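You operate a simulated robot arm through the tools that you are given. There is no shell and no other tool.

You are at the controls of a simulated two-armed robot. One attempt, no reset.

TASK
Hold the blue caddy on the top of the window bench steady with one hand and put the bottle marked "9" from the top of the window bench in it with the other.

The check looks at the end state, three seconds after you hand in, the way a careful person would. Anything else that was tipped, shoved, dropped, spilled or broken makes it a failure.

THE ROBOT
Two 6-joint arms with two-finger parallel grippers on one trunk, on a base that drives. Base frame: it is fixed to the floor where the robot stands at the start and does not move with it; the origin is under the middle of the robot, x ahead of it, y to its left, z up. Lengths are in mm, angles in rad, forces in N, time in s.
The left shoulder is at the start at [80, 216, 1595], the right one opposite. With the tool pointing down near the work surface each hand reaches from about 100 to 720 mm from the robot's upright axis, wherever it stands, measured 20 degrees to its own side. Places, roughly: blue caddy [-3000, -500, 1000]; small bottle marked nine, small bottle marked seve [-2250, 0, 1000]. Payload 3.43 kg a hand.
The TCP of each hand is the grasp point between the finger pads, 30 mm short of the fingertips. In the tool frame z runs along the fingers and y along their closing line. The gripper opens to 94 mm. The fingers are 28 mm wide and 10 mm thick; the gripper's body (50 by 96 mm) begins 55 mm behind the TCP.
Orientation is that of the tool frame in the base frame, as a unit quaternion [w, x, y, z]. With the fingers straight down and closing along the base's y, the tool's x points along the base's -x, its y along +y and its z along -z.

THE INTERFACE
- The arms move only by the tool nudge_tool. It takes "left_motion", "right_motion" or both (then of equal length, played together; a hand with none holds still); each is a list that holds one entry, the list of rows, each a list of 7 numbers: the turn, a rotation vector about the tool's x, y, z in rad, then the shift along the tool's x, y, z in mm, then the finger opening in mm, from 0 to 94. In form: [[[ax, ay, az, tx, ty, tz, fingers], ...]]. A call has 1 to 20 rows; each row shifts and turns the commanded pose from where the row before left it, along the tool's axes as they then stand. A row lasts 0.2 s, in which the tool goes at most 50 mm and 0.15 rad; a call with a longer step from one row to the next is refused whole, and so is a gripper value outside its range. A pose out of reach is approached as far as the arm can. The call stops where the force on the tool passes 40 N (or 10 N more than at its start, if that is more) or the arm is blocked; 0.2 s more then pass. The fingers move at their own pace (about 72 mm/s each) and stop on an object; they squeeze with about 23 N. The grip force told is the motor's: it shows also when the fingers shut on nothing. Time passes only in rows, and 0.2 s behind the last, so rows that do not move let the fingers close. The reply holds the time, the measured pose of the TCP, the force on the tool along the base axes, the opening and the grip force, in the units named above and with some noise, with the torque about the TCP (base axes, N m) and any sound that the robot's microphone picked up.
- Cameras (640 x 400 px; columns grow to the right, rows downward): "scene" is now at [109.1, 18.9, 1756.4]; the picture's right is [0.25, -0.97, 0.00], its down [-0.71, -0.18, -0.68] and it looks along [0.66, 0.17, -0.73] (base axes); focal length 296 px, centre (320, 200). "left" rides on the left gripper at [76, -14, -102] in its tool frame; the picture's right is [0.18, 0.98, 0.00], its down [-0.75, 0.14, -0.64] and it looks along [-0.63, 0.12, 0.77] (tool axes); focal length 243 px, centre (320, 200). "right" rides on the right gripper at [76, 14, -102] in its tool frame; the picture's right is [-0.18, 0.98, 0.00], its down [-0.75, -0.14, -0.64] and it looks along [-0.63, -0.12, 0.77] (tool axes); focal length 243 px, centre (320, 200). There is no depth. A picture from a camera that has moved, and an enlarged one, comes with that camera's place and axes in the base frame and with its lens.
- get_image(camera): a new picture of that camera. No time passes.
- move_column(by): slides the trunk up (or, below 0, down) by that many mm; the arms and the scene camera ride with it, the base frame stays. It gives what a move gives, with no picture.
- base_move(legs): drives the robot by 1 to 6 legs, each [ahead, left, turn to the left] in mm, mm and rad, along the robot's own axes; the way and the turn of a leg run together, so that a leg with both is an arc; at most 1500 mm and 3.142 rad a leg. The arms and the cameras ride along, it lands a little off, and it stops where it bumps. It gives what a move gives.
- aim_head(pan, tilt): turns the head with the scene camera to pan (to the left, within 1.501 rad either way) and tilt (down, from -0.506 to 1.204), counted from straight ahead of the robot. It gives what a move gives.
- zoom(camera, box): a new picture of the part [left, top, right, bottom] of that camera's present view, enlarged. No time passes.
- finish_job(): hands the job in; it is judged then, once.

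Places have to be worked out from the pictures, the camera data and where the tool is seen. Open the grippers and draw the arms clear of the work before you hand the job in, unless the task says otherwise.

The tools are called after "Request:" by a JSON object that holds its "api" and its "payload". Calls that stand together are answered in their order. nudge_tool: Moves the arms, as the interface text tells. Its arguments: {"type":"object","properties":{"left_motion":{"type":"array","items":{"type":"array","items":{"type":"array","items":{"type":"number"}}}},"right_motion":{"type":"array","items":{"type":"array","items":{"type":"array","items":{"type":"number"}}}}},"required":[]} The other tools are called the same way: move_column (by) slides the trunk up or down; base_move (legs) drives the base; aim_head (pan, tilt) turns the head that bears the scene camera; get_image (camera) takes a picture; zoom (camera, box) takes an enlarged picture of a part of a camera's view; finish_job () hands the job in.

At the start:

```text
time: 0.0
left_position: [562.8, 299.6, 1060.9]
left_tool_rot: [-0.001, -0.001, 1.0, 0.0]
left_wrist_force: [-1.5, -0.4, 0.2]
left_torque: [0.01, 0.01, 0.0]
left_opening: 94.5
left_grip_force: 0.0
right_position: [545.5, -218.3, 1060.8]
right_tool_rot: [0.0, 0.0, 1.0, 0.0]
right_wrist_force: [0.4, 0.1, 0.2]
right_torque: [0.0, -0.02, 0.02]
right_opening: 94.1
right_grip_force: 0.1
trunk travel left (down, up): [-825.0, 15.0]
robot x, y, heading: [2.9, 2.8, -0.001]
head pan, tilt: [0.248, 0.817]
```

scene: 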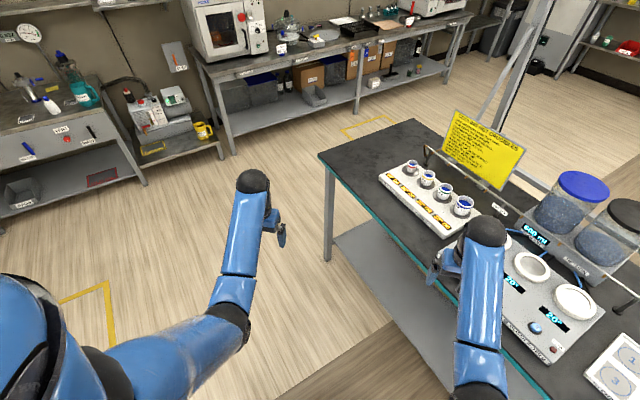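
right: 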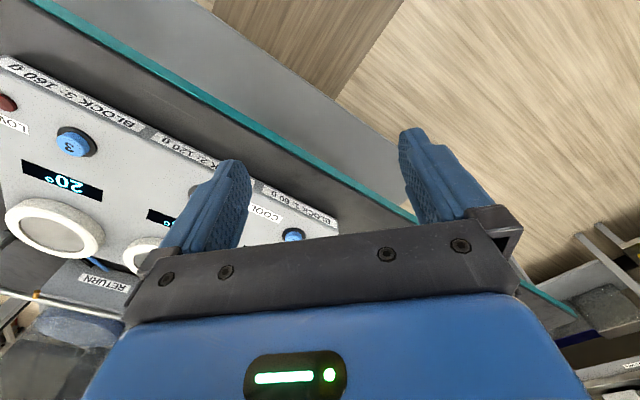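
left: 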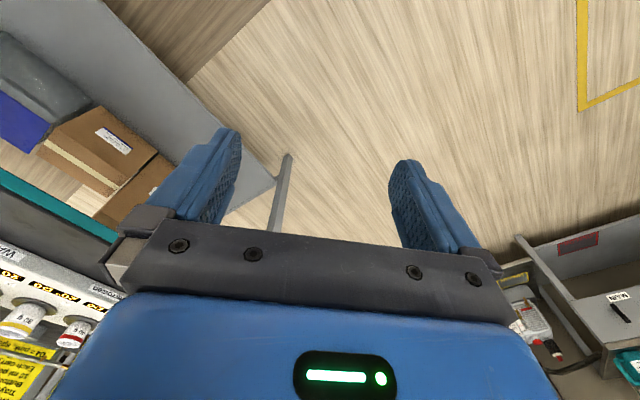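

The window bench lies behind the robot, and the right hand is close above a bench with objects ahead. I'll look around with the head first before driving.

Request:
{"api": "aim_head", "payload": {"pan": 1.5, "tilt": 0.5}}

Request:
{"api": "get_image", "payload": {"camera": "scene"}}

Request:
{"api": "aim_head", "payload": {"pan": -1.5, "tilt": 0.5}}

Request:
{"api": "get_image", "payload": {"camera": "scene"}}

Request:
{"api": "aim_head", "payload": {"pan": -0.4, "tilt": 0.7}}

Request:
{"api": "get_image", "payload": {"camera": "scene"}}

```text
time: 1.4
left_position: [563.1, 300.2, 1061.4]
left_tool_rot: [0.0, 0.0, 1.0, -0.001]
left_wrist_force: [-0.1, -0.2, -0.8]
left_torque: [0.0, -0.01, 0.0]
left_opening: 94.0
left_grip_force: 0.1
right_position: [547.2, -218.6, 1060.8]
right_tool_rot: [0.0, 0.0, 1.0, 0.0]
right_wrist_force: [0.4, -0.8, 1.0]
right_torque: [0.02, 0.02, 0.0]
right_opening: 93.8
right_grip_force: 0.0
trunk travel left (down, up): [-825.0, 15.0]
robot x, y, heading: [-0.5, -0.7, -0.0]
head pan, tilt: [1.499, 0.499]
```

```text
taken
camera scene: at [38.4, 90.1, 1783.8], right [1.0, -0.07, 0.0], down [-0.03, -0.48, -0.88], along [0.06, 0.88, -0.48], focal length 296 px, centre (320, 200)
```

scene: 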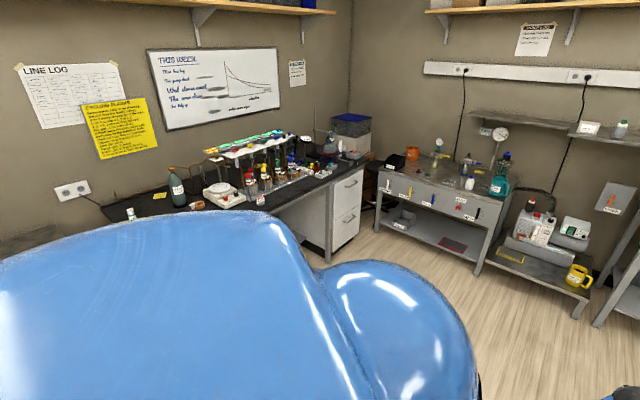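

```text
time: 4.0
left_position: [563.4, 299.9, 1060.8]
left_tool_rot: [0.0, 0.0, 1.0, 0.0]
left_wrist_force: [0.5, 0.3, -0.2]
left_torque: [-0.02, 0.0, -0.04]
left_opening: 94.0
left_grip_force: 0.1
right_position: [546.3, -218.0, 1059.9]
right_tool_rot: [0.0, 0.0, 1.0, 0.0]
right_wrist_force: [0.1, -0.2, 0.1]
right_torque: [0.02, -0.01, -0.02]
right_opening: 94.1
right_grip_force: 0.1
trunk travel left (down, up): [-825.0, 15.0]
robot x, y, heading: [0.7, -0.3, 0.0]
head pan, tilt: [-1.499, 0.499]
```

```text
taken
camera scene: at [38.4, -91.4, 1783.8], right [-1.0, -0.07, 0.0], down [-0.03, 0.48, -0.88], along [0.06, -0.88, -0.48], focal length 296 px, centre (320, 200)
```

scene: 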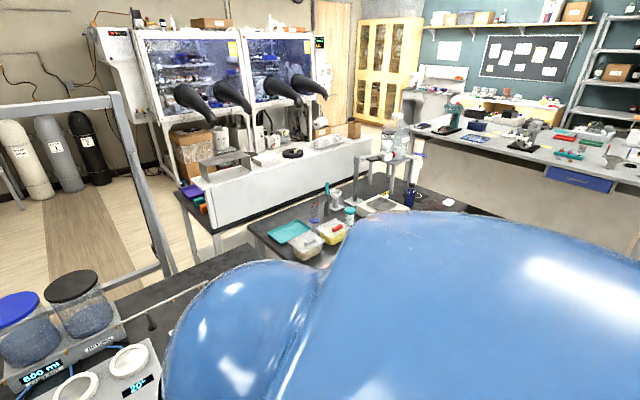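

```text
time: 5.4
left_position: [564.6, 299.3, 1060.2]
left_tool_rot: [0.0, 0.0, 1.0, 0.0]
left_wrist_force: [0.6, 0.3, 0.4]
left_torque: [-0.04, -0.05, -0.01]
left_opening: 93.9
left_grip_force: 0.0
right_position: [546.6, -218.9, 1059.8]
right_tool_rot: [0.0, 0.0, 1.0, 0.0]
right_wrist_force: [0.5, 0.3, 0.3]
right_torque: [-0.01, -0.02, -0.01]
right_opening: 93.9
right_grip_force: 0.0
trunk travel left (down, up): [-825.0, 15.0]
robot x, y, heading: [-0.4, -3.4, -0.001]
head pan, tilt: [-0.4, 0.7]
```

```text
taken
camera scene: at [110.1, -33.7, 1766.1], right [-0.39, -0.92, 0.0], down [-0.59, 0.25, -0.76], along [0.7, -0.3, -0.64], focal length 296 px, centre (320, 200)
```

scene: 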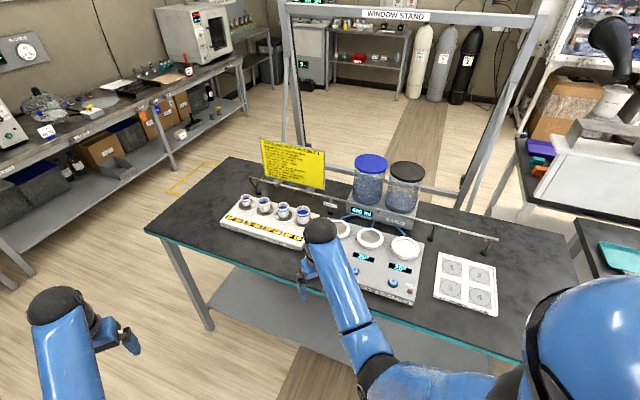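

The arms are over a bench set at about 45° ahead of me, with open floor to the left. I'll lift and draw in both hands before driving.

Request:
{"api": "nudge_tool", "payload": {"left_motion": [[[0, 0, 0, 0, 0, -45, 94], [0, 0, 0, 0, 0, -45, 94], [0, 0, 0, 0, 0, -45, 94], [0, 0, 0, 30, 0, -30, 94], [0, 0, 0, 45, 0, 0, 94], [0, 0, 0, 45, 0, 0, 94], [0, 0, 0, 45, 0, 0, 94]]], "right_motion": [[[0, 0, 0, 0, 0, -45, 94], [0, 0, 0, 0, 0, -45, 94], [0, 0, 0, 0, 0, -45, 94], [0, 0, 0, 30, 0, -30, 94], [0, 0, 0, 45, 0, 0, 94], [0, 0, 0, 45, 0, 0, 94], [0, 0, 0, 45, 0, 0, 94]]]}}

Request:
{"api": "base_move", "payload": {"legs": [[-350, 150, 0]]}}

Request:
{"api": "aim_head", "payload": {"pan": 1.5, "tilt": 0.6}}

Request:
{"api": "get_image", "payload": {"camera": "scene"}}

```text
time: 7.0
left_position: [511.8, 322.1, 1057.2]
left_tool_rot: [0.001, 0.0, 1.0, 0.0]
left_wrist_force: [0.5, -0.3, -0.5]
left_torque: [-0.02, -0.02, -0.01]
left_opening: 93.8
left_grip_force: 0.1
left hand out of reach, approached as far as the arm can: row 1, 2, 3, 4, 5, 6, 7
right_position: [484.1, -220.9, 1041.8]
right_tool_rot: [0.001, 0.0, 1.0, 0.001]
right_wrist_force: [0.1, -0.8, -0.1]
right_torque: [0.0, 0.0, -0.01]
right_opening: 94.1
right_grip_force: 0.1
right hand out of reach, approached as far as the arm can: row 1, 2, 3, 4, 5, 6, 7
trunk travel left (down, up): [-825.0, 15.0]
robot x, y, heading: [-0.7, 2.0, -0.003]
head pan, tilt: [-0.4, 0.7]
```

```text
time: 9.3
left_position: [176.0, 471.8, 1054.1]
left_tool_rot: [-0.001, -0.004, 1.0, 0.001]
left_wrist_force: [0.1, -0.2, 0.5]
left_torque: [0.03, 0.04, 0.0]
left_opening: 94.1
left_grip_force: 0.0
right_position: [152.0, -72.5, 1039.6]
right_tool_rot: [0.0, -0.004, 1.0, 0.001]
right_wrist_force: [1.4, -0.7, 0.3]
right_torque: [0.05, 0.02, -0.02]
right_opening: 94.1
right_grip_force: 0.1
trunk travel left (down, up): [-825.0, 15.0]
robot x, y, heading: [-337.8, 147.5, 0.004]
head pan, tilt: [-0.4, 0.7]
```

```text
time: 11.2
left_position: [174.8, 472.7, 1055.2]
left_tool_rot: [0.0, -0.004, 1.0, 0.001]
left_wrist_force: [-0.6, 0.0, 0.0]
left_torque: [0.01, 0.01, 0.03]
left_opening: 94.0
left_grip_force: 0.0
right_position: [148.6, -71.2, 1040.1]
right_tool_rot: [0.0, -0.004, 1.0, -0.001]
right_wrist_force: [0.7, -0.2, 0.6]
right_torque: [-0.02, 0.03, 0.0]
right_opening: 93.8
right_grip_force: 0.0
trunk travel left (down, up): [-825.0, 15.0]
robot x, y, heading: [-336.3, 145.8, 0.007]
head pan, tilt: [1.499, 0.6]
```

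```text
taken
camera scene: at [-300.4, 232.8, 1774.7], right [1.0, -0.06, 0.0], down [-0.04, -0.56, -0.83], along [0.05, 0.82, -0.56], focal length 296 px, centre (320, 200)
```

scene: 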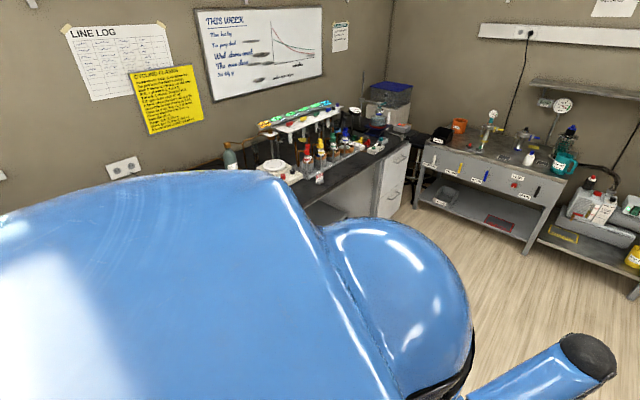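

Hands are as high as the arm allows with the tool down. Free floor on the left; I turn left a quarter in place and look at what lies behind.

Request:
{"api": "base_move", "payload": {"legs": [[0, 0, 1.57]]}}

Request:
{"api": "aim_head", "payload": {"pan": 1.0, "tilt": 0.6}}

Request:
{"api": "get_image", "payload": {"camera": "scene"}}

Request:
{"api": "aim_head", "payload": {"pan": 0.0, "tilt": 0.6}}

Request:
{"api": "get_image", "payload": {"camera": "scene"}}

```text
time: 15.4
left_position: [-664.7, 658.0, 1055.7]
left_tool_rot: [0.0, 0.71, -0.704, 0.0]
left_wrist_force: [-0.3, -0.3, -0.2]
left_torque: [0.02, 0.0, 0.0]
left_opening: 93.9
left_grip_force: 0.1
right_position: [-121.1, 633.3, 1041.0]
right_tool_rot: [-0.001, 0.709, -0.705, -0.001]
right_wrist_force: [0.8, -0.8, 0.6]
right_torque: [-0.02, -0.03, 0.02]
right_opening: 94.1
right_grip_force: 0.1
trunk travel left (down, up): [-825.0, 15.0]
robot x, y, heading: [-337.8, 145.8, 1.583]
head pan, tilt: [1.499, 0.6]
```

```text
time: 16.3
left_position: [-666.5, 657.2, 1056.1]
left_tool_rot: [-0.001, 0.71, -0.704, -0.001]
left_wrist_force: [0.0, -0.7, -0.6]
left_torque: [-0.04, -0.01, -0.01]
left_opening: 94.1
left_grip_force: 0.0
right_position: [-121.1, 633.1, 1041.1]
right_tool_rot: [0.0, 0.71, -0.704, 0.0]
right_wrist_force: [-0.2, 0.1, 1.2]
right_torque: [0.03, 0.01, 0.0]
right_opening: 93.9
right_grip_force: 0.1
trunk travel left (down, up): [-825.0, 15.0]
robot x, y, heading: [-338.9, 144.3, 1.578]
head pan, tilt: [1.0, 0.6]
```

```text
taken
camera scene: at [-411.8, 221.7, 1774.7], right [0.53, 0.85, 0.0], down [0.48, -0.3, -0.82], along [-0.7, 0.44, -0.57], focal length 296 px, centre (320, 200)
```

scene: 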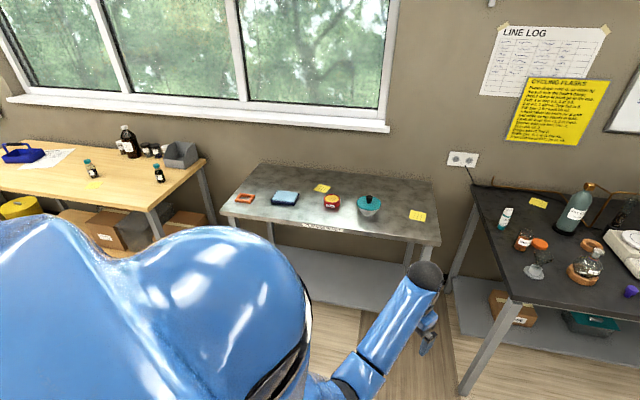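

```text
time: 17.6
left_position: [-664.7, 658.3, 1055.6]
left_tool_rot: [-0.001, 0.71, -0.704, -0.001]
left_wrist_force: [0.8, -0.7, -0.3]
left_torque: [0.02, 0.0, -0.01]
left_opening: 93.8
left_grip_force: 0.1
right_position: [-121.8, 633.2, 1040.0]
right_tool_rot: [0.0, 0.71, -0.704, 0.0]
right_wrist_force: [-0.6, -0.5, -0.5]
right_torque: [-0.02, 0.03, -0.03]
right_opening: 94.1
right_grip_force: 0.0
trunk travel left (down, up): [-825.0, 15.0]
robot x, y, heading: [-338.0, 139.6, 1.579]
head pan, tilt: [0.0, 0.6]
```

```text
taken
camera scene: at [-337.7, 263.1, 1774.7], right [1.0, 0.01, 0.0], down [0.01, -0.57, -0.82], along [-0.01, 0.82, -0.57], focal length 296 px, centre (320, 200)
```

scene: 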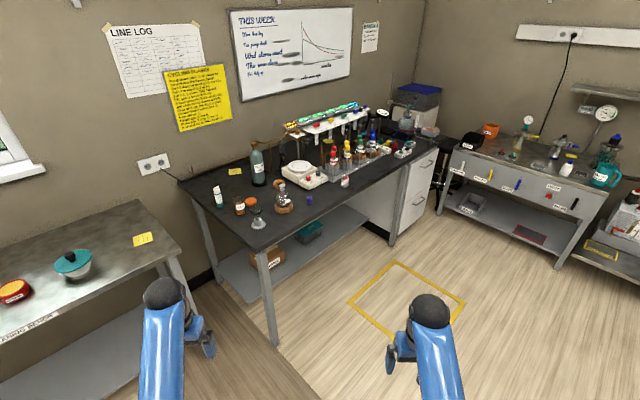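

The light-wood bench under the window holds the blue caddy (about [-3040, -510]) and two small bottles (about [-2200, 230] and [-2530, -120]). I turn further to face it and look again.

Request:
{"api": "base_move", "payload": {"legs": [[0, 0, 0.83]]}}

Request:
{"api": "aim_head", "payload": {"pan": 0.5, "tilt": 0.55}}

Request:
{"api": "get_image", "payload": {"camera": "scene"}}

Request:
{"api": "aim_head", "payload": {"pan": 1.4, "tilt": 0.6}}

Request:
{"api": "get_image", "payload": {"camera": "scene"}}

```text
time: 20.1
left_position: [-934.0, 268.1, 1056.1]
left_tool_rot: [0.0, 0.928, -0.372, -0.001]
left_wrist_force: [-0.1, -0.4, -0.3]
left_torque: [-0.02, -0.01, 0.02]
left_opening: 93.9
left_grip_force: 0.1
right_position: [-536.2, 640.0, 1041.9]
right_tool_rot: [0.0, 0.928, -0.371, -0.001]
right_wrist_force: [0.0, 0.9, 0.1]
right_torque: [0.0, 0.03, 0.01]
right_opening: 93.8
right_grip_force: 0.0
trunk travel left (down, up): [-825.0, 15.0]
robot x, y, heading: [-339.4, 147.6, 2.382]
head pan, tilt: [0.0, 0.6]
```

```text
time: 21.0
left_position: [-933.6, 266.2, 1056.3]
left_tool_rot: [0.0, 0.928, -0.372, -0.001]
left_wrist_force: [-0.4, -0.4, 0.1]
left_torque: [-0.01, 0.02, -0.01]
left_opening: 93.9
left_grip_force: 0.0
right_position: [-537.5, 641.1, 1040.9]
right_tool_rot: [0.0, 0.928, -0.372, -0.001]
right_wrist_force: [-0.3, -0.2, -0.3]
right_torque: [0.04, 0.01, 0.01]
right_opening: 93.9
right_grip_force: 0.1
trunk travel left (down, up): [-825.0, 15.0]
robot x, y, heading: [-335.7, 145.7, 2.374]
head pan, tilt: [0.499, 0.55]
```

```text
taken
camera scene: at [-445.3, 188.6, 1779.2], right [0.26, 0.97, 0.0], down [0.5, -0.14, -0.85], along [-0.82, 0.22, -0.52], focal length 296 px, centre (320, 200)
```

scene: 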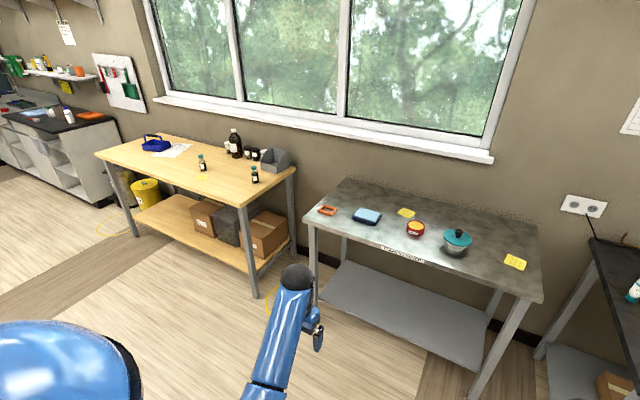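

```text
time: 22.2
left_position: [-933.6, 266.4, 1056.6]
left_tool_rot: [0.0, 0.928, -0.373, -0.002]
left_wrist_force: [-0.6, 0.6, -0.5]
left_torque: [-0.01, 0.0, 0.01]
left_opening: 93.9
left_grip_force: 0.1
right_position: [-536.1, 640.0, 1040.6]
right_tool_rot: [0.0, 0.928, -0.372, 0.0]
right_wrist_force: [0.6, -0.1, -0.4]
right_torque: [0.0, -0.03, -0.02]
right_opening: 94.0
right_grip_force: 0.1
trunk travel left (down, up): [-825.0, 15.0]
robot x, y, heading: [-335.6, 142.6, 2.378]
head pan, tilt: [1.4, 0.6]
```

```text
taken
camera scene: at [-429.5, 112.7, 1774.7], right [-0.59, 0.8, 0.0], down [0.45, 0.34, -0.83], along [-0.66, -0.49, -0.56], focal length 296 px, centre (320, 200)
```

scene: 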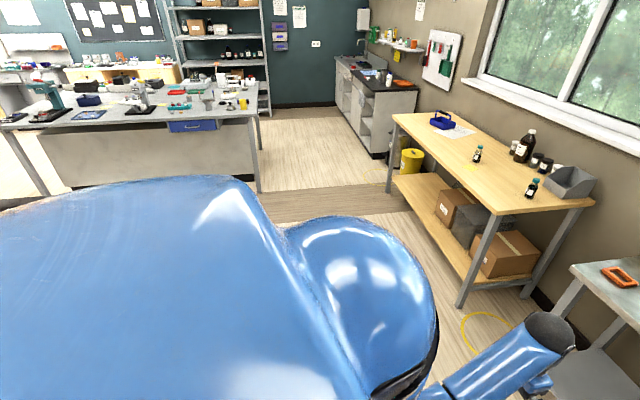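

The floor between me and the wood bench is clear. I slide left along its front, staying about 0.7 m from its edge, then look closer.

Request:
{"api": "base_move", "payload": {"legs": [[0, 1000, 0], [250, 900, 0]]}}

Request:
{"api": "aim_head", "payload": {"pan": 0.0, "tilt": 0.6}}

Request:
{"api": "get_image", "payload": {"camera": "scene"}}

```text
time: 31.9
left_position: [-2415.4, -965.3, 1056.5]
left_tool_rot: [0.001, 0.933, -0.361, -0.001]
left_wrist_force: [-1.4, -0.7, 0.1]
left_torque: [-0.02, 0.0, -0.03]
left_opening: 94.1
left_grip_force: 0.0
right_position: [-2026.8, -583.1, 1040.0]
right_tool_rot: [0.0, 0.933, -0.36, -0.001]
right_wrist_force: [0.8, 0.3, -0.2]
right_torque: [-0.03, 0.03, -0.02]
right_opening: 93.7
right_grip_force: 0.2
trunk travel left (down, up): [-825.0, 15.0]
robot x, y, heading: [-1818.9, -1073.9, 2.405]
head pan, tilt: [1.4, 0.6]
```

```text
time: 33.4
left_position: [-2416.0, -965.9, 1056.3]
left_tool_rot: [0.0, 0.933, -0.36, -0.001]
left_wrist_force: [-0.7, 0.5, -0.7]
left_torque: [0.0, 0.04, -0.05]
left_opening: 94.3
left_grip_force: 0.0
right_position: [-2027.5, -583.4, 1041.2]
right_tool_rot: [0.0, 0.933, -0.361, -0.001]
right_wrist_force: [0.7, 0.2, 0.0]
right_torque: [0.04, 0.01, 0.01]
right_opening: 94.1
right_grip_force: 0.0
trunk travel left (down, up): [-825.0, 15.0]
robot x, y, heading: [-1817.4, -1071.7, 2.401]
head pan, tilt: [0.0, 0.6]
```

```text
taken
camera scene: at [-1904.5, -994.1, 1774.7], right [0.67, 0.74, 0.0], down [0.42, -0.38, -0.82], along [-0.61, 0.56, -0.57], focal length 296 px, centre (320, 200)
```

scene: 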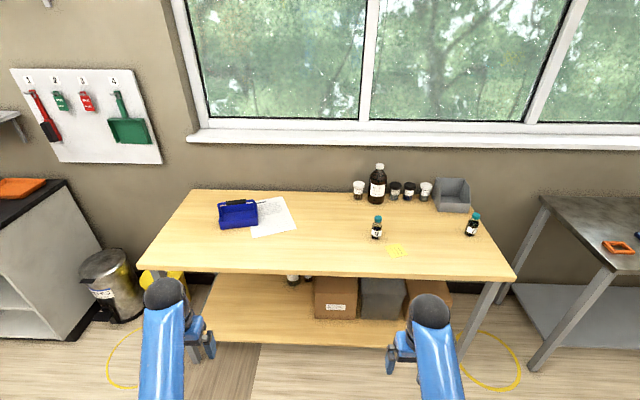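

Request:
{"api": "zoom", "payload": {"camera": "scene", "box": [340, 150, 500, 250]}}

Request:
{"api": "zoom", "payload": {"camera": "scene", "box": [180, 170, 340, 270]}}

```text
4.00 times, centred on (420, 200) of scene
camera zoom: at [-1904.5, -994.1, 1774.7], right [0.67, 0.74, 0.0], down [0.42, -0.38, -0.82], along [-0.61, 0.56, -0.57], focal length 1184 px, centre (-80, 200)
```

zoom: 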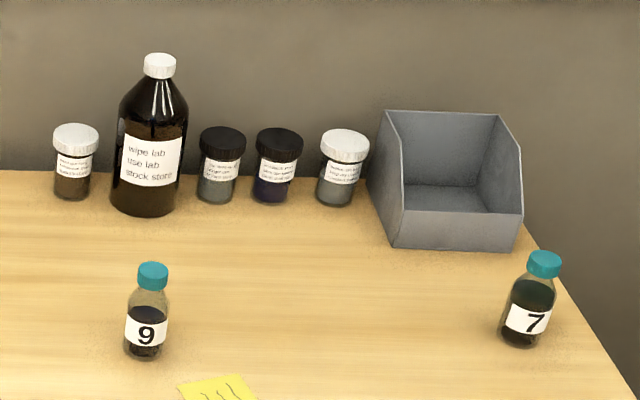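

```text
4.00 times, centred on (260, 220) of scene
camera zoom: at [-1904.5, -994.1, 1774.7], right [0.67, 0.74, 0.0], down [0.42, -0.38, -0.82], along [-0.61, 0.56, -0.57], focal length 1184 px, centre (560, 120)
```

zoom: 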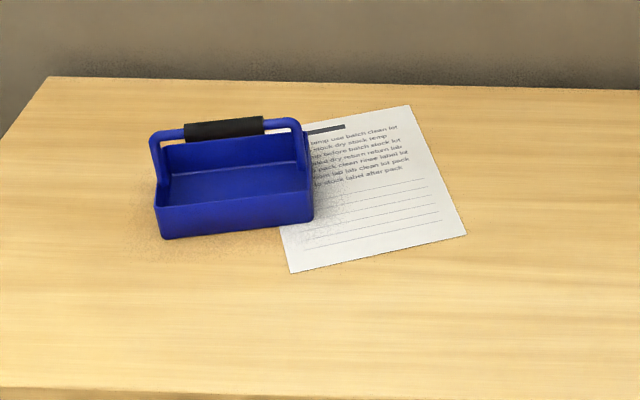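

Bottle "9" is the left one, about 600 mm to the right of the caddy. I tilt the head down to see how far my base extends and where the bench edge is.

Request:
{"api": "aim_head", "payload": {"pan": 0.0, "tilt": 1.2}}

Request:
{"api": "get_image", "payload": {"camera": "scene"}}

Request:
{"api": "get_image", "payload": {"camera": "right"}}

Request:
{"api": "get_image", "payload": {"camera": "left"}}

```text
time: 34.4
left_position: [-2415.9, -965.2, 1055.8]
left_tool_rot: [-0.001, 0.933, -0.361, -0.001]
left_wrist_force: [0.0, -0.4, -0.1]
left_torque: [0.0, -0.02, -0.04]
left_opening: 93.9
left_grip_force: 0.1
right_position: [-2028.2, -583.2, 1040.9]
right_tool_rot: [-0.001, 0.933, -0.361, 0.0]
right_wrist_force: [-0.3, 0.9, 0.7]
right_torque: [-0.01, 0.02, 0.02]
right_opening: 93.8
right_grip_force: 0.1
trunk travel left (down, up): [-825.0, 15.0]
robot x, y, heading: [-1816.3, -1073.2, 2.399]
head pan, tilt: [0.0, 1.201]
```

```text
taken
camera scene: at [-1880.3, -1015.8, 1730.1], right [0.67, 0.74, 0.0], down [0.69, -0.63, -0.36], along [-0.27, 0.24, -0.93], focal length 296 px, centre (320, 200)
```

scene: 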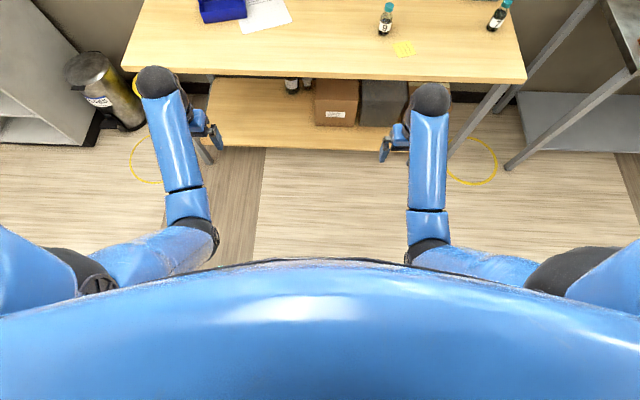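

```text
taken
camera right: at [-1981.0, -644.9, 1143.9], right [-0.8, -0.6, 0.0], down [-0.46, 0.61, 0.64], along [-0.39, 0.51, -0.77], focal length 243 px, centre (320, 200)
```

right: 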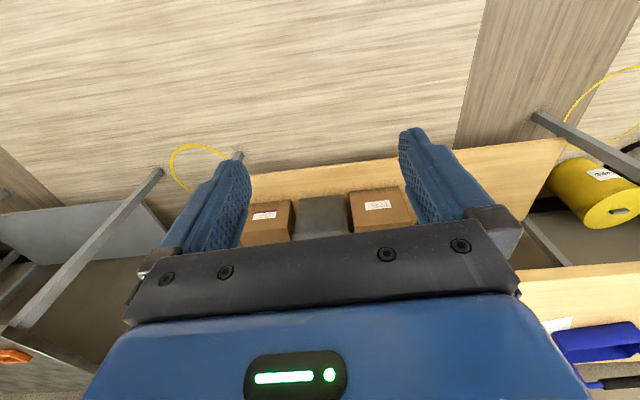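

```text
taken
camera left: at [-2350.3, -1006.1, 1159.5], right [-0.53, -0.85, 0.0], down [-0.65, 0.4, 0.64], along [-0.55, 0.34, -0.77], focal length 243 px, centre (320, 200)
```

left: 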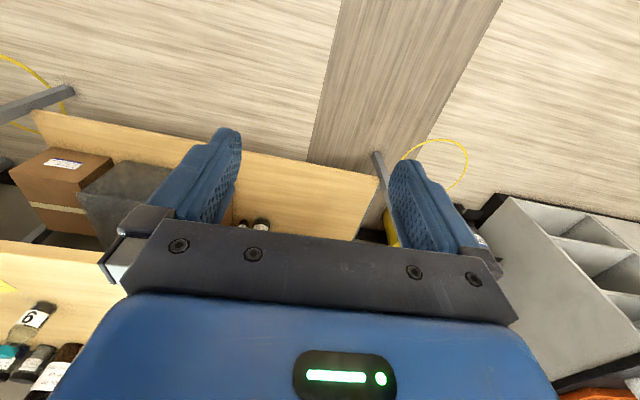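

The torso hides my base from the head camera. I tilt the right hand back so its camera can see my own base and its front extent.

Request:
{"api": "nudge_tool", "payload": {"right_motion": [[[0, 0.14, 0, 0, 0, 0, 94], [0, 0.14, 0, 0, 0, 0, 94], [0, 0.14, 0, 0, 0, 0, 94], [0, 0.14, 0, 0, 0, 0, 94], [0, 0.14, 0, 0, 0, 0, 94]]]}}

Request:
{"api": "get_image", "payload": {"camera": "right"}}

```text
time: 35.6
left_position: [-2417.3, -964.0, 1056.1]
left_tool_rot: [0.001, 0.932, -0.362, 0.0]
left_wrist_force: [0.2, -1.1, -0.8]
left_torque: [-0.02, 0.0, -0.01]
left_opening: 94.2
left_grip_force: 0.0
right_position: [-2053.6, -559.7, 966.3]
right_tool_rot: [0.124, 0.876, -0.34, 0.318]
right_wrist_force: [-0.2, -0.6, -0.2]
right_torque: [0.0, 0.0, -0.01]
right_opening: 94.1
right_grip_force: 0.2
right hand out of reach, approached as far as the arm can: row 1, 2, 3, 4
trunk travel left (down, up): [-825.0, 15.0]
robot x, y, heading: [-1819.5, -1073.6, 2.402]
head pan, tilt: [0.0, 1.201]
```

```text
taken
camera right: at [-2069.3, -564.2, 1096.2], right [-0.77, -0.63, -0.12], down [-0.64, 0.77, 0.01], along [0.09, 0.08, -0.99], focal length 243 px, centre (320, 200)
```

right: 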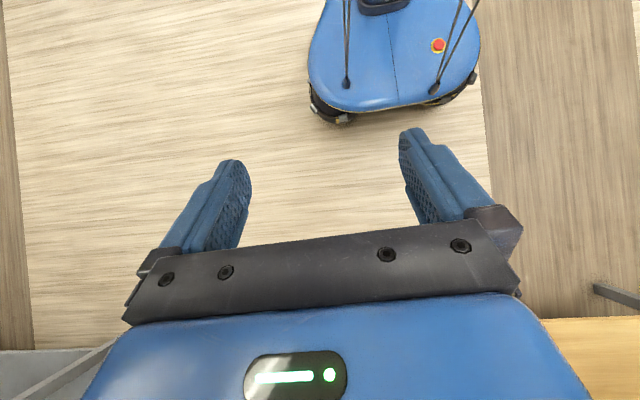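

My base's front is only about 250 mm from the axis, so I can stand close to the bench (edge ~330 mm ahead). I level the right hand again.

Request:
{"api": "nudge_tool", "payload": {"right_motion": [[[0, -0.14, 0, 0, 0, 0, 94], [0, -0.14, 0, 0, 0, 0, 94], [0, -0.14, 0, 0, 0, 0, 94], [0, -0.14, 0, 0, 0, 0, 94], [0, -0.14, 0, 0, 0, 0, 94], [0, 0, 0, 0, 0, 0, 94]]]}}

```text
time: 37.0
left_position: [-2416.4, -964.5, 1055.4]
left_tool_rot: [-0.001, 0.932, -0.361, 0.0]
left_wrist_force: [0.6, 0.0, -0.2]
left_torque: [0.0, 0.01, 0.0]
left_opening: 94.0
left_grip_force: 0.2
right_position: [-2053.8, -559.2, 967.1]
right_tool_rot: [-0.001, 0.933, -0.36, -0.001]
right_wrist_force: [0.0, -1.0, -0.6]
right_torque: [0.0, 0.03, -0.01]
right_opening: 94.2
right_grip_force: 0.1
trunk travel left (down, up): [-825.0, 15.0]
robot x, y, heading: [-1822.8, -1073.7, 2.402]
head pan, tilt: [0.0, 1.201]
```

Right hand is level again. I draw both hands back toward the body so that nothing hangs over the bench as I drive in.

Request:
{"api": "nudge_tool", "payload": {"left_motion": [[[0, 0, 0, 45, 0, 0, 94], [0, 0, 0, 45, 0, 0, 94], [0, 0, 0, 45, 0, 0, 94], [0, 0, 0, 45, 0, 0, 94], [0, 0, 0, 45, 0, 0, 94], [0, 0, 0, 0, 0, 0, 94]]], "right_motion": [[[0, 0, 0, 45, 0, 0, 94], [0, 0, 0, 45, 0, 0, 94], [0, 0, 0, 45, 0, 0, 94], [0, 0, 0, 45, 0, 0, 94], [0, 0, 0, 45, 0, -25, 94], [0, 0, 0, 0, 0, -25, 94]]]}}

```text
refused: row 5 steps farther than a row can; nothing moved
```

Request:
{"api": "nudge_tool", "payload": {"left_motion": [[[0, 0, 0, 45, 0, 0, 94], [0, 0, 0, 45, 0, 0, 94], [0, 0, 0, 45, 0, 0, 94], [0, 0, 0, 45, 0, 0, 94], [0, 0, 0, 45, 0, 0, 94], [0, 0, 0, 0, 0, 0, 94]]], "right_motion": [[[0, 0, 0, 45, 0, 0, 94], [0, 0, 0, 45, 0, 0, 94], [0, 0, 0, 45, 0, 0, 94], [0, 0, 0, 45, 0, 0, 94], [0, 0, 0, 45, 0, 0, 94], [0, 0, 0, 0, 0, -40, 94]]]}}

```text
time: 38.4
left_position: [-2256.8, -1112.1, 1023.8]
left_tool_rot: [-0.001, 0.932, -0.362, -0.001]
left_wrist_force: [0.4, 0.6, 0.0]
left_torque: [-0.02, -0.01, 0.02]
left_opening: 94.0
left_grip_force: 0.0
left hand out of reach, approached as far as the arm can: row 1, 2, 3
right_position: [-1888.8, -712.1, 1005.5]
right_tool_rot: [0.0, 0.932, -0.362, -0.001]
right_wrist_force: [0.5, -0.4, -0.2]
right_torque: [0.02, -0.03, -0.04]
right_opening: 93.9
right_grip_force: 0.0
trunk travel left (down, up): [-825.0, 15.0]
robot x, y, heading: [-1820.1, -1073.6, 2.399]
head pan, tilt: [0.0, 1.201]
```

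Hands are now ~295 mm ahead of the axis. I align with the bench (it is turned ~0.04 rad from my heading) and drive ahead 460 mm, leaving the edge at about 430 mm.

Request:
{"api": "base_move", "payload": {"legs": [[0, 0, -0.04], [460, 0, 0]]}}

Request:
{"api": "aim_head", "payload": {"pan": 0.0, "tilt": 0.9}}

Request:
{"api": "get_image", "payload": {"camera": "scene"}}

Request:
{"api": "get_image", "payload": {"camera": "right"}}

Request:
{"api": "get_image", "payload": {"camera": "left"}}

```text
time: 41.5
left_position: [-2579.8, -780.5, 1024.1]
left_tool_rot: [0.0, 0.925, -0.379, -0.002]
left_wrist_force: [0.4, -0.4, 1.1]
left_torque: [-0.02, -0.01, -0.01]
left_opening: 94.2
left_grip_force: 0.1
right_position: [-2196.2, -393.9, 1005.9]
right_tool_rot: [0.0, 0.926, -0.379, -0.001]
right_wrist_force: [0.3, -0.3, 0.1]
right_torque: [-0.01, 0.01, 0.02]
right_opening: 93.6
right_grip_force: 0.1
trunk travel left (down, up): [-825.0, 15.0]
robot x, y, heading: [-2141.2, -754.0, 2.366]
head pan, tilt: [0.0, 1.201]
```

```text
time: 42.3
left_position: [-2580.0, -778.8, 1024.6]
left_tool_rot: [0.0, 0.925, -0.38, -0.001]
left_wrist_force: [0.8, -0.8, 0.4]
left_torque: [-0.01, 0.01, 0.01]
left_opening: 93.9
left_grip_force: 0.0
right_position: [-2196.8, -392.1, 1003.8]
right_tool_rot: [0.0, 0.925, -0.38, -0.001]
right_wrist_force: [0.8, -0.2, 0.6]
right_torque: [-0.04, 0.01, -0.03]
right_opening: 93.9
right_grip_force: 0.0
trunk travel left (down, up): [-825.0, 15.0]
robot x, y, heading: [-2137.7, -753.8, 2.366]
head pan, tilt: [0.0, 0.901]
```

```text
taken
camera scene: at [-2214.4, -682.2, 1749.9], right [0.7, 0.71, 0.0], down [0.56, -0.55, -0.62], along [-0.44, 0.44, -0.78], focal length 296 px, centre (320, 200)
```

scene: 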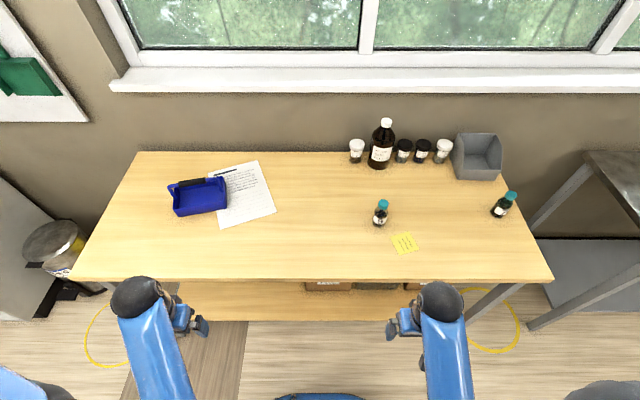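

```text
taken
camera right: at [-2152.6, -456.3, 1107.6], right [-0.82, -0.57, 0.0], down [-0.44, 0.63, 0.64], along [-0.37, 0.53, -0.77], focal length 243 px, centre (320, 200)
```

right: 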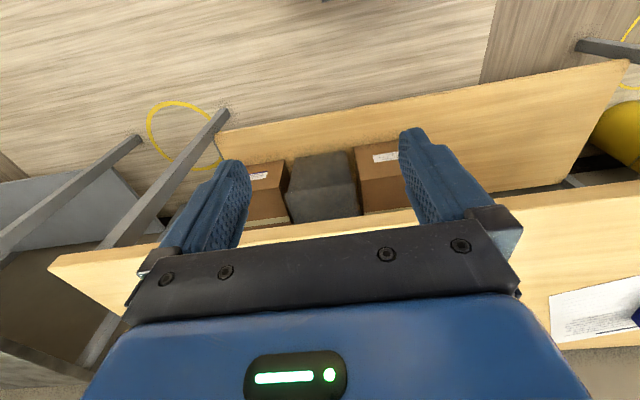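

```text
taken
camera left: at [-2516.2, -822.3, 1127.3], right [-0.56, -0.83, 0.0], down [-0.64, 0.43, 0.64], along [-0.53, 0.36, -0.77], focal length 243 px, centre (320, 200)
```

left: 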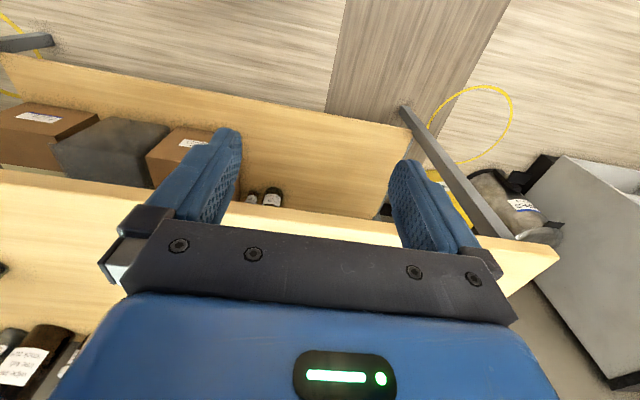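

The bench edge reads level in the picture, so I'm square to it; two views give a bench-top height near 860 mm and an edge about 485 mm ahead. I zoom in on the caddy and the bottle.

Request:
{"api": "zoom", "payload": {"camera": "scene", "box": [150, 160, 270, 235]}}

Request:
{"api": "zoom", "payload": {"camera": "scene", "box": [340, 180, 420, 230]}}

```text
5.33 times, centred on (210, 198) of scene
camera zoom: at [-2214.4, -682.2, 1749.9], right [0.7, 0.71, 0.0], down [0.56, -0.55, -0.62], along [-0.44, 0.44, -0.78], focal length 1579 px, centre (907, 213)
```

zoom: 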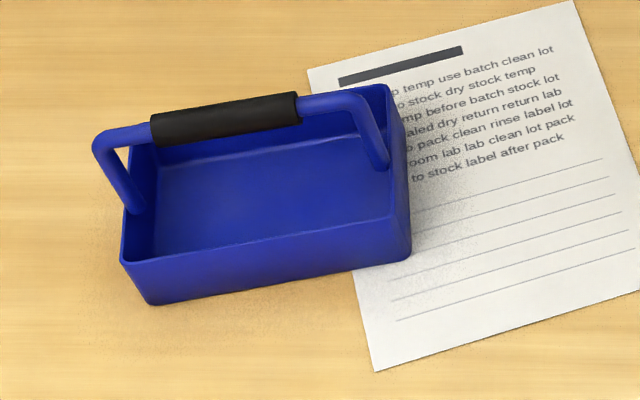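

```text
8.00 times, centred on (380, 205) of scene
camera zoom: at [-2214.4, -682.2, 1749.9], right [0.7, 0.71, 0.0], down [0.56, -0.55, -0.62], along [-0.44, 0.44, -0.78], focal length 2368 px, centre (-160, 160)
```

zoom: 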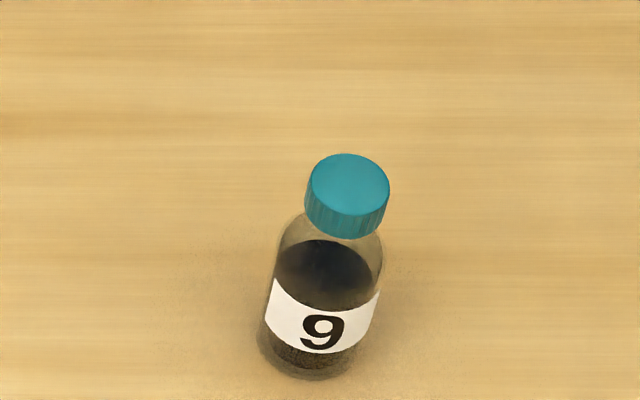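

The caddy is about 175 × 120 mm with ~52 mm walls, handle along its middle (~110 mm high), turned ~13°. Bottle 9 is ~48 mm wide and ~119 mm tall, at about 705 mm ahead and 207 mm right. I drive 160 mm closer and re-measure.

Request:
{"api": "base_move", "payload": {"legs": [[160, 0, 0]]}}

Request:
{"api": "aim_head", "payload": {"pan": -0.2, "tilt": 1.0}}

Request:
{"api": "get_image", "payload": {"camera": "scene"}}

Request:
{"api": "get_image", "payload": {"camera": "right"}}

```text
time: 43.7
left_position: [-2688.4, -671.1, 1025.6]
left_tool_rot: [-0.001, 0.925, -0.38, -0.002]
left_wrist_force: [0.4, 1.1, -0.2]
left_torque: [0.0, 0.03, 0.03]
left_opening: 93.9
left_grip_force: 0.2
right_position: [-2306.1, -284.3, 1004.7]
right_tool_rot: [-0.001, 0.925, -0.379, -0.002]
right_wrist_force: [-1.0, -0.3, -0.1]
right_torque: [0.03, 0.03, 0.03]
right_opening: 94.2
right_grip_force: 0.0
trunk travel left (down, up): [-825.0, 15.0]
robot x, y, heading: [-2250.7, -650.8, 2.368]
head pan, tilt: [0.0, 0.901]
```

```text
time: 44.5
left_position: [-2690.9, -669.5, 1024.3]
left_tool_rot: [0.0, 0.925, -0.379, -0.001]
left_wrist_force: [-0.6, 0.4, 0.5]
left_torque: [0.03, -0.03, -0.03]
left_opening: 94.2
left_grip_force: 0.1
right_position: [-2306.8, -285.0, 1004.5]
right_tool_rot: [-0.001, 0.925, -0.379, -0.001]
right_wrist_force: [-0.3, 0.3, -0.2]
right_torque: [0.01, 0.02, 0.03]
right_opening: 94.1
right_grip_force: 0.1
trunk travel left (down, up): [-825.0, 15.0]
robot x, y, heading: [-2252.9, -644.7, 2.366]
head pan, tilt: [-0.201, 1.0]
```

```text
taken
camera scene: at [-2309.7, -568.6, 1742.8], right [0.83, 0.56, 0.0], down [0.47, -0.7, -0.54], along [-0.3, 0.45, -0.84], focal length 296 px, centre (320, 200)
```

scene: 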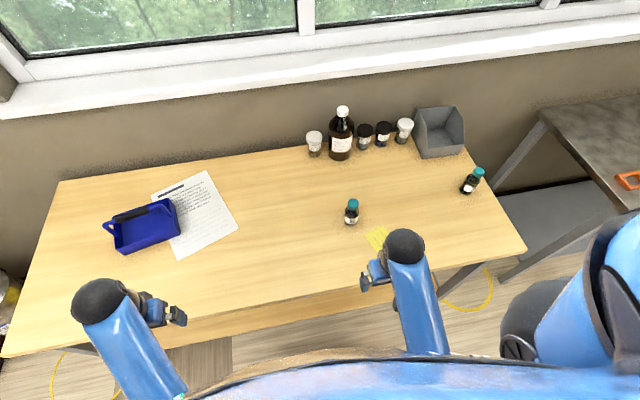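

```text
taken
camera right: at [-2262.6, -347.5, 1107.7], right [-0.82, -0.57, 0.0], down [-0.44, 0.63, 0.64], along [-0.37, 0.53, -0.77], focal length 243 px, centre (320, 200)
```

right: 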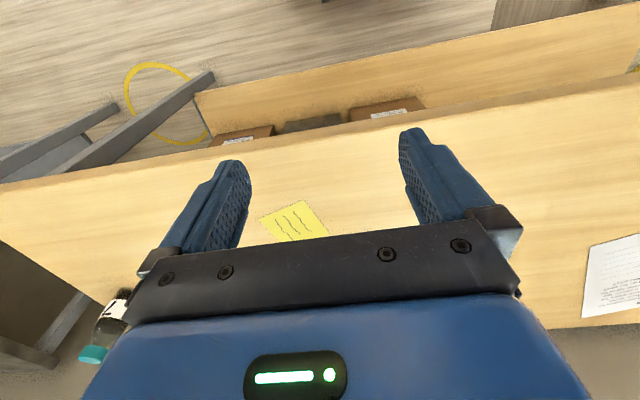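

I zoom on the bottle and the right hand together to measure their relative place.

Request:
{"api": "zoom", "payload": {"camera": "scene", "box": [310, 180, 470, 280]}}

Request:
{"api": "zoom", "payload": {"camera": "scene", "box": [90, 180, 250, 280]}}

```text
4.00 times, centred on (390, 230) of scene
camera zoom: at [-2309.7, -568.6, 1742.8], right [0.83, 0.56, 0.0], down [0.47, -0.7, -0.54], along [-0.3, 0.45, -0.84], focal length 1184 px, centre (40, 80)
```

zoom: 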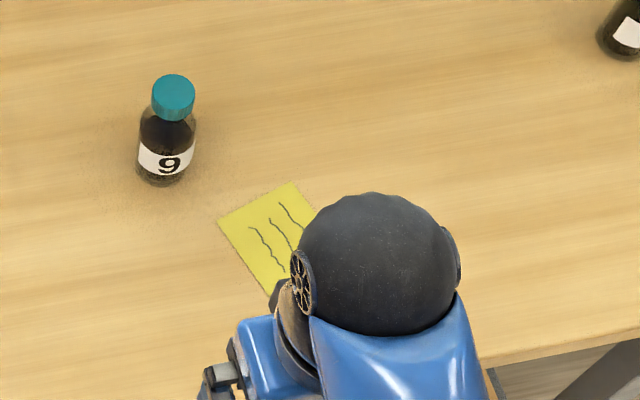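

```text
4.00 times, centred on (170, 230) of scene
camera zoom: at [-2309.7, -568.6, 1742.8], right [0.83, 0.56, 0.0], down [0.47, -0.7, -0.54], along [-0.3, 0.45, -0.84], focal length 1184 px, centre (920, 80)
```

zoom: 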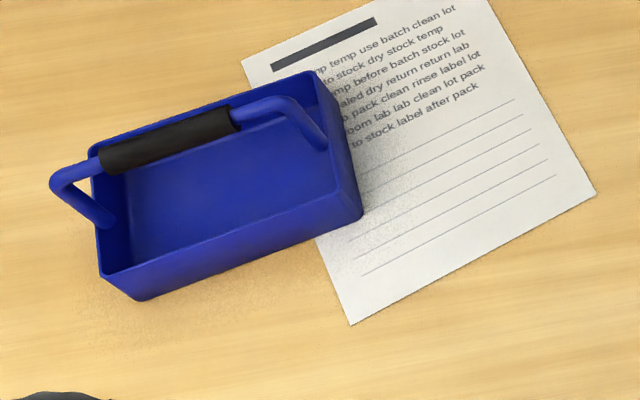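

Both views agree: the bottle stands at about [-2495, -110], 257 mm ahead of the right hand and nearly in line. I advance 110 mm at height, then lower to z≈955 short of the bottle.

Request:
{"api": "nudge_tool", "payload": {"right_motion": [[[0, 0, 0, -40, 2, 0, 94], [0, 0, 0, -40, 2, 0, 94], [0, 0, 0, -30, 3, 0, 94], [0, 0, 0, 0, 0, 25, 94], [0, 0, 0, 0, 0, 25, 94], [0, 0, 0, 0, 0, 0, 94]]]}}

Request:
{"api": "get_image", "payload": {"camera": "right"}}

Request:
{"api": "get_image", "payload": {"camera": "scene"}}

```text
time: 45.9
left_position: [-2692.5, -668.1, 1024.1]
left_tool_rot: [-0.001, 0.925, -0.379, 0.0]
left_wrist_force: [-0.3, 0.8, 0.5]
left_torque: [0.04, 0.02, -0.02]
left_opening: 94.0
left_grip_force: 0.1
right_position: [-2392.8, -211.8, 954.5]
right_tool_rot: [0.0, 0.925, -0.38, -0.001]
right_wrist_force: [0.1, -0.3, 0.3]
right_torque: [-0.02, 0.04, 0.01]
right_opening: 94.0
right_grip_force: 0.1
trunk travel left (down, up): [-825.0, 15.0]
robot x, y, heading: [-2250.0, -646.9, 2.362]
head pan, tilt: [-0.201, 1.0]
```

```text
taken
camera right: at [-2348.0, -275.4, 1058.3], right [-0.82, -0.57, 0.0], down [-0.44, 0.63, 0.64], along [-0.37, 0.53, -0.77], focal length 243 px, centre (320, 200)
```

right: 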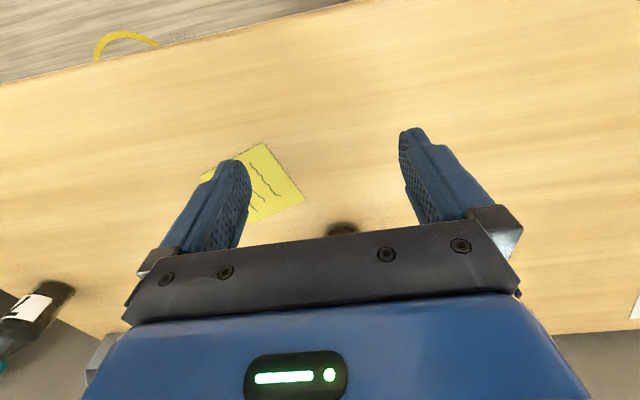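

```text
taken
camera scene: at [-2311.0, -567.4, 1742.7], right [0.83, 0.56, 0.0], down [0.47, -0.7, -0.54], along [-0.3, 0.45, -0.84], focal length 296 px, centre (320, 200)
```

scene: 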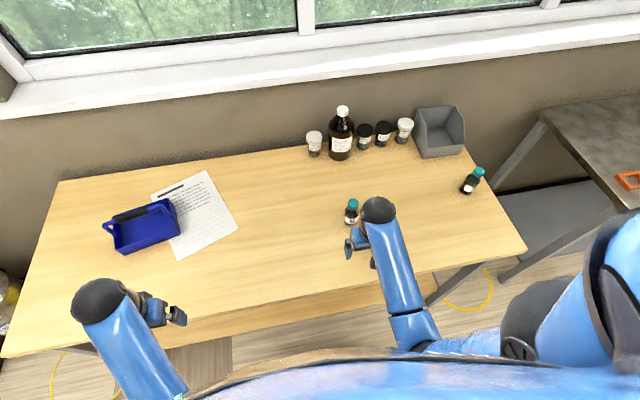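

The right camera shows the bottle's foot centred between the fingers, ~148 mm ahead, matching the estimate. I advance at this height with fingers straddling it.

Request:
{"api": "nudge_tool", "payload": {"right_motion": [[[0, 0, 0, -40, 0, 0, 94], [0, 0, 0, -35, 0, 0, 94], [0, 0, 0, -25, 0, 0, 94], [0, 0, 0, 0, 0, 0, 94]]]}}

Request:
{"api": "get_image", "payload": {"camera": "right"}}

Request:
{"api": "zoom", "payload": {"camera": "scene", "box": [310, 180, 470, 280]}}

```text
time: 46.9
left_position: [-2690.3, -669.0, 1023.3]
left_tool_rot: [-0.001, 0.925, -0.379, -0.002]
left_wrist_force: [-0.5, 0.1, 0.9]
left_torque: [0.01, -0.02, 0.02]
left_opening: 94.0
left_grip_force: 0.2
right_position: [-2460.5, -140.8, 954.5]
right_tool_rot: [-0.001, 0.925, -0.379, -0.001]
right_wrist_force: [-0.5, -0.5, 0.2]
right_torque: [0.0, 0.01, 0.01]
right_opening: 93.7
right_grip_force: 0.1
trunk travel left (down, up): [-825.0, 15.0]
robot x, y, heading: [-2251.8, -644.3, 2.367]
head pan, tilt: [-0.201, 1.0]
```

```text
taken
camera right: at [-2417.1, -204.1, 1058.2], right [-0.82, -0.57, 0.0], down [-0.44, 0.63, 0.64], along [-0.37, 0.53, -0.77], focal length 243 px, centre (320, 200)
```

right: 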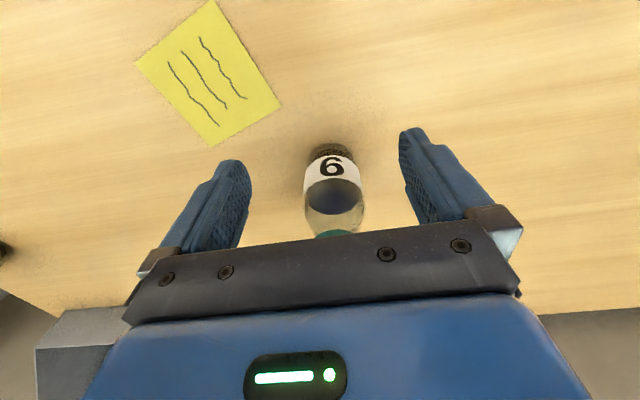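

```text
4.00 times, centred on (390, 230) of scene
camera zoom: at [-2309.7, -568.5, 1742.8], right [0.83, 0.56, 0.0], down [0.47, -0.7, -0.54], along [-0.3, 0.45, -0.84], focal length 1184 px, centre (40, 80)
```

zoom: 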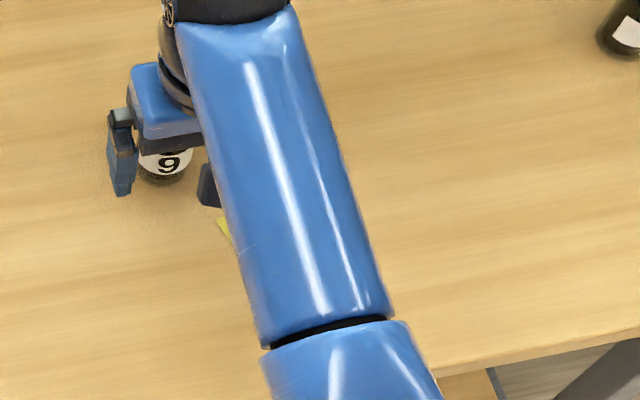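

The bottle is centred between the fingers, about 50 mm further ahead. I advance 48 mm with a 4 mm shift left, keeping the palm above the cap.

Request:
{"api": "nudge_tool", "payload": {"right_motion": [[[0, 0, 0, -25, 4, 0, 94], [0, 0, 0, -23, 0, 0, 94], [0, 0, 0, 0, 0, 0, 94]]]}}

Request:
{"api": "get_image", "payload": {"camera": "right"}}

Request:
{"api": "zoom", "payload": {"camera": "scene", "box": [310, 160, 390, 230]}}

Request:
{"api": "get_image", "payload": {"camera": "left"}}

```text
time: 47.7
left_position: [-2691.1, -670.2, 1024.5]
left_tool_rot: [0.0, 0.925, -0.379, -0.001]
left_wrist_force: [-0.6, 0.6, 0.3]
left_torque: [-0.02, 0.01, -0.03]
left_opening: 93.6
left_grip_force: 0.1
right_position: [-2498.6, -109.4, 957.0]
right_tool_rot: [0.0, 0.925, -0.379, -0.001]
right_wrist_force: [-0.7, 0.4, 0.9]
right_torque: [-0.04, 0.04, 0.01]
right_opening: 93.9
right_grip_force: 0.1
trunk travel left (down, up): [-825.0, 15.0]
robot x, y, heading: [-2251.0, -648.6, 2.364]
head pan, tilt: [-0.201, 1.0]
```

```text
taken
camera right: at [-2453.7, -173.3, 1059.9], right [-0.82, -0.57, 0.0], down [-0.44, 0.63, 0.64], along [-0.37, 0.53, -0.77], focal length 243 px, centre (320, 200)
```

right: 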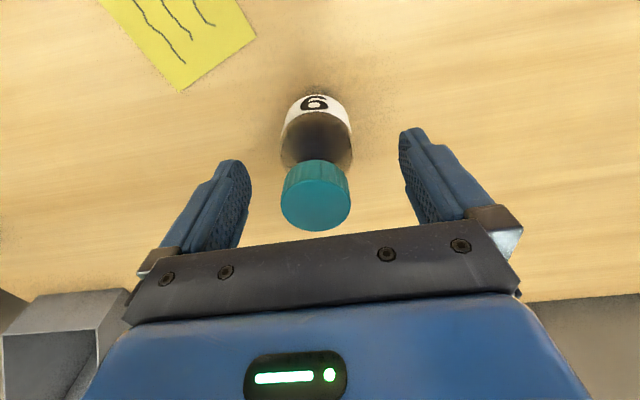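

```text
5.71 times, centred on (350, 195) of scene
camera zoom: at [-2309.7, -568.2, 1742.8], right [0.83, 0.56, 0.0], down [0.47, -0.7, -0.54], along [-0.3, 0.45, -0.84], focal length 1692 px, centre (149, 229)
```

zoom: 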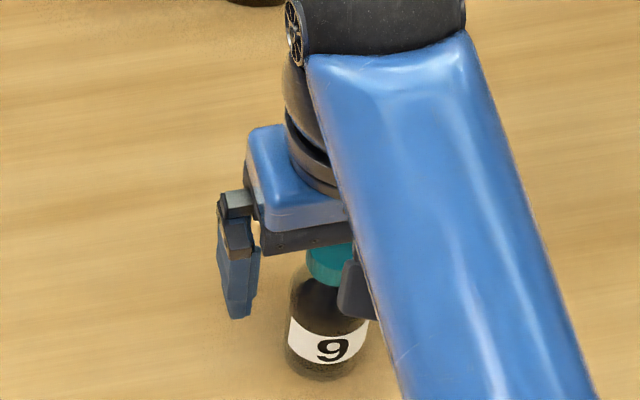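

```text
taken
camera left: at [-2626.8, -712.6, 1127.5], right [-0.56, -0.83, 0.0], down [-0.63, 0.43, 0.64], along [-0.53, 0.36, -0.77], focal length 243 px, centre (320, 200)
```

left: 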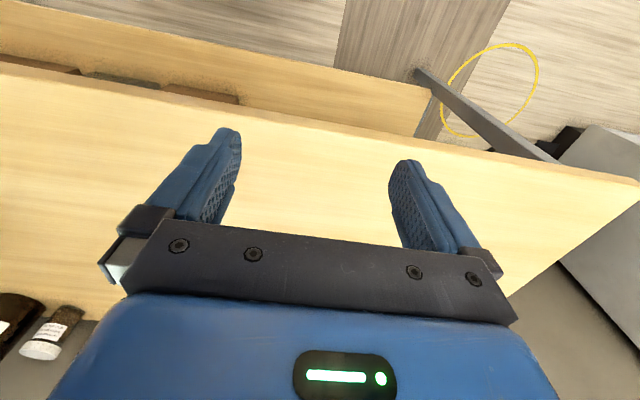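

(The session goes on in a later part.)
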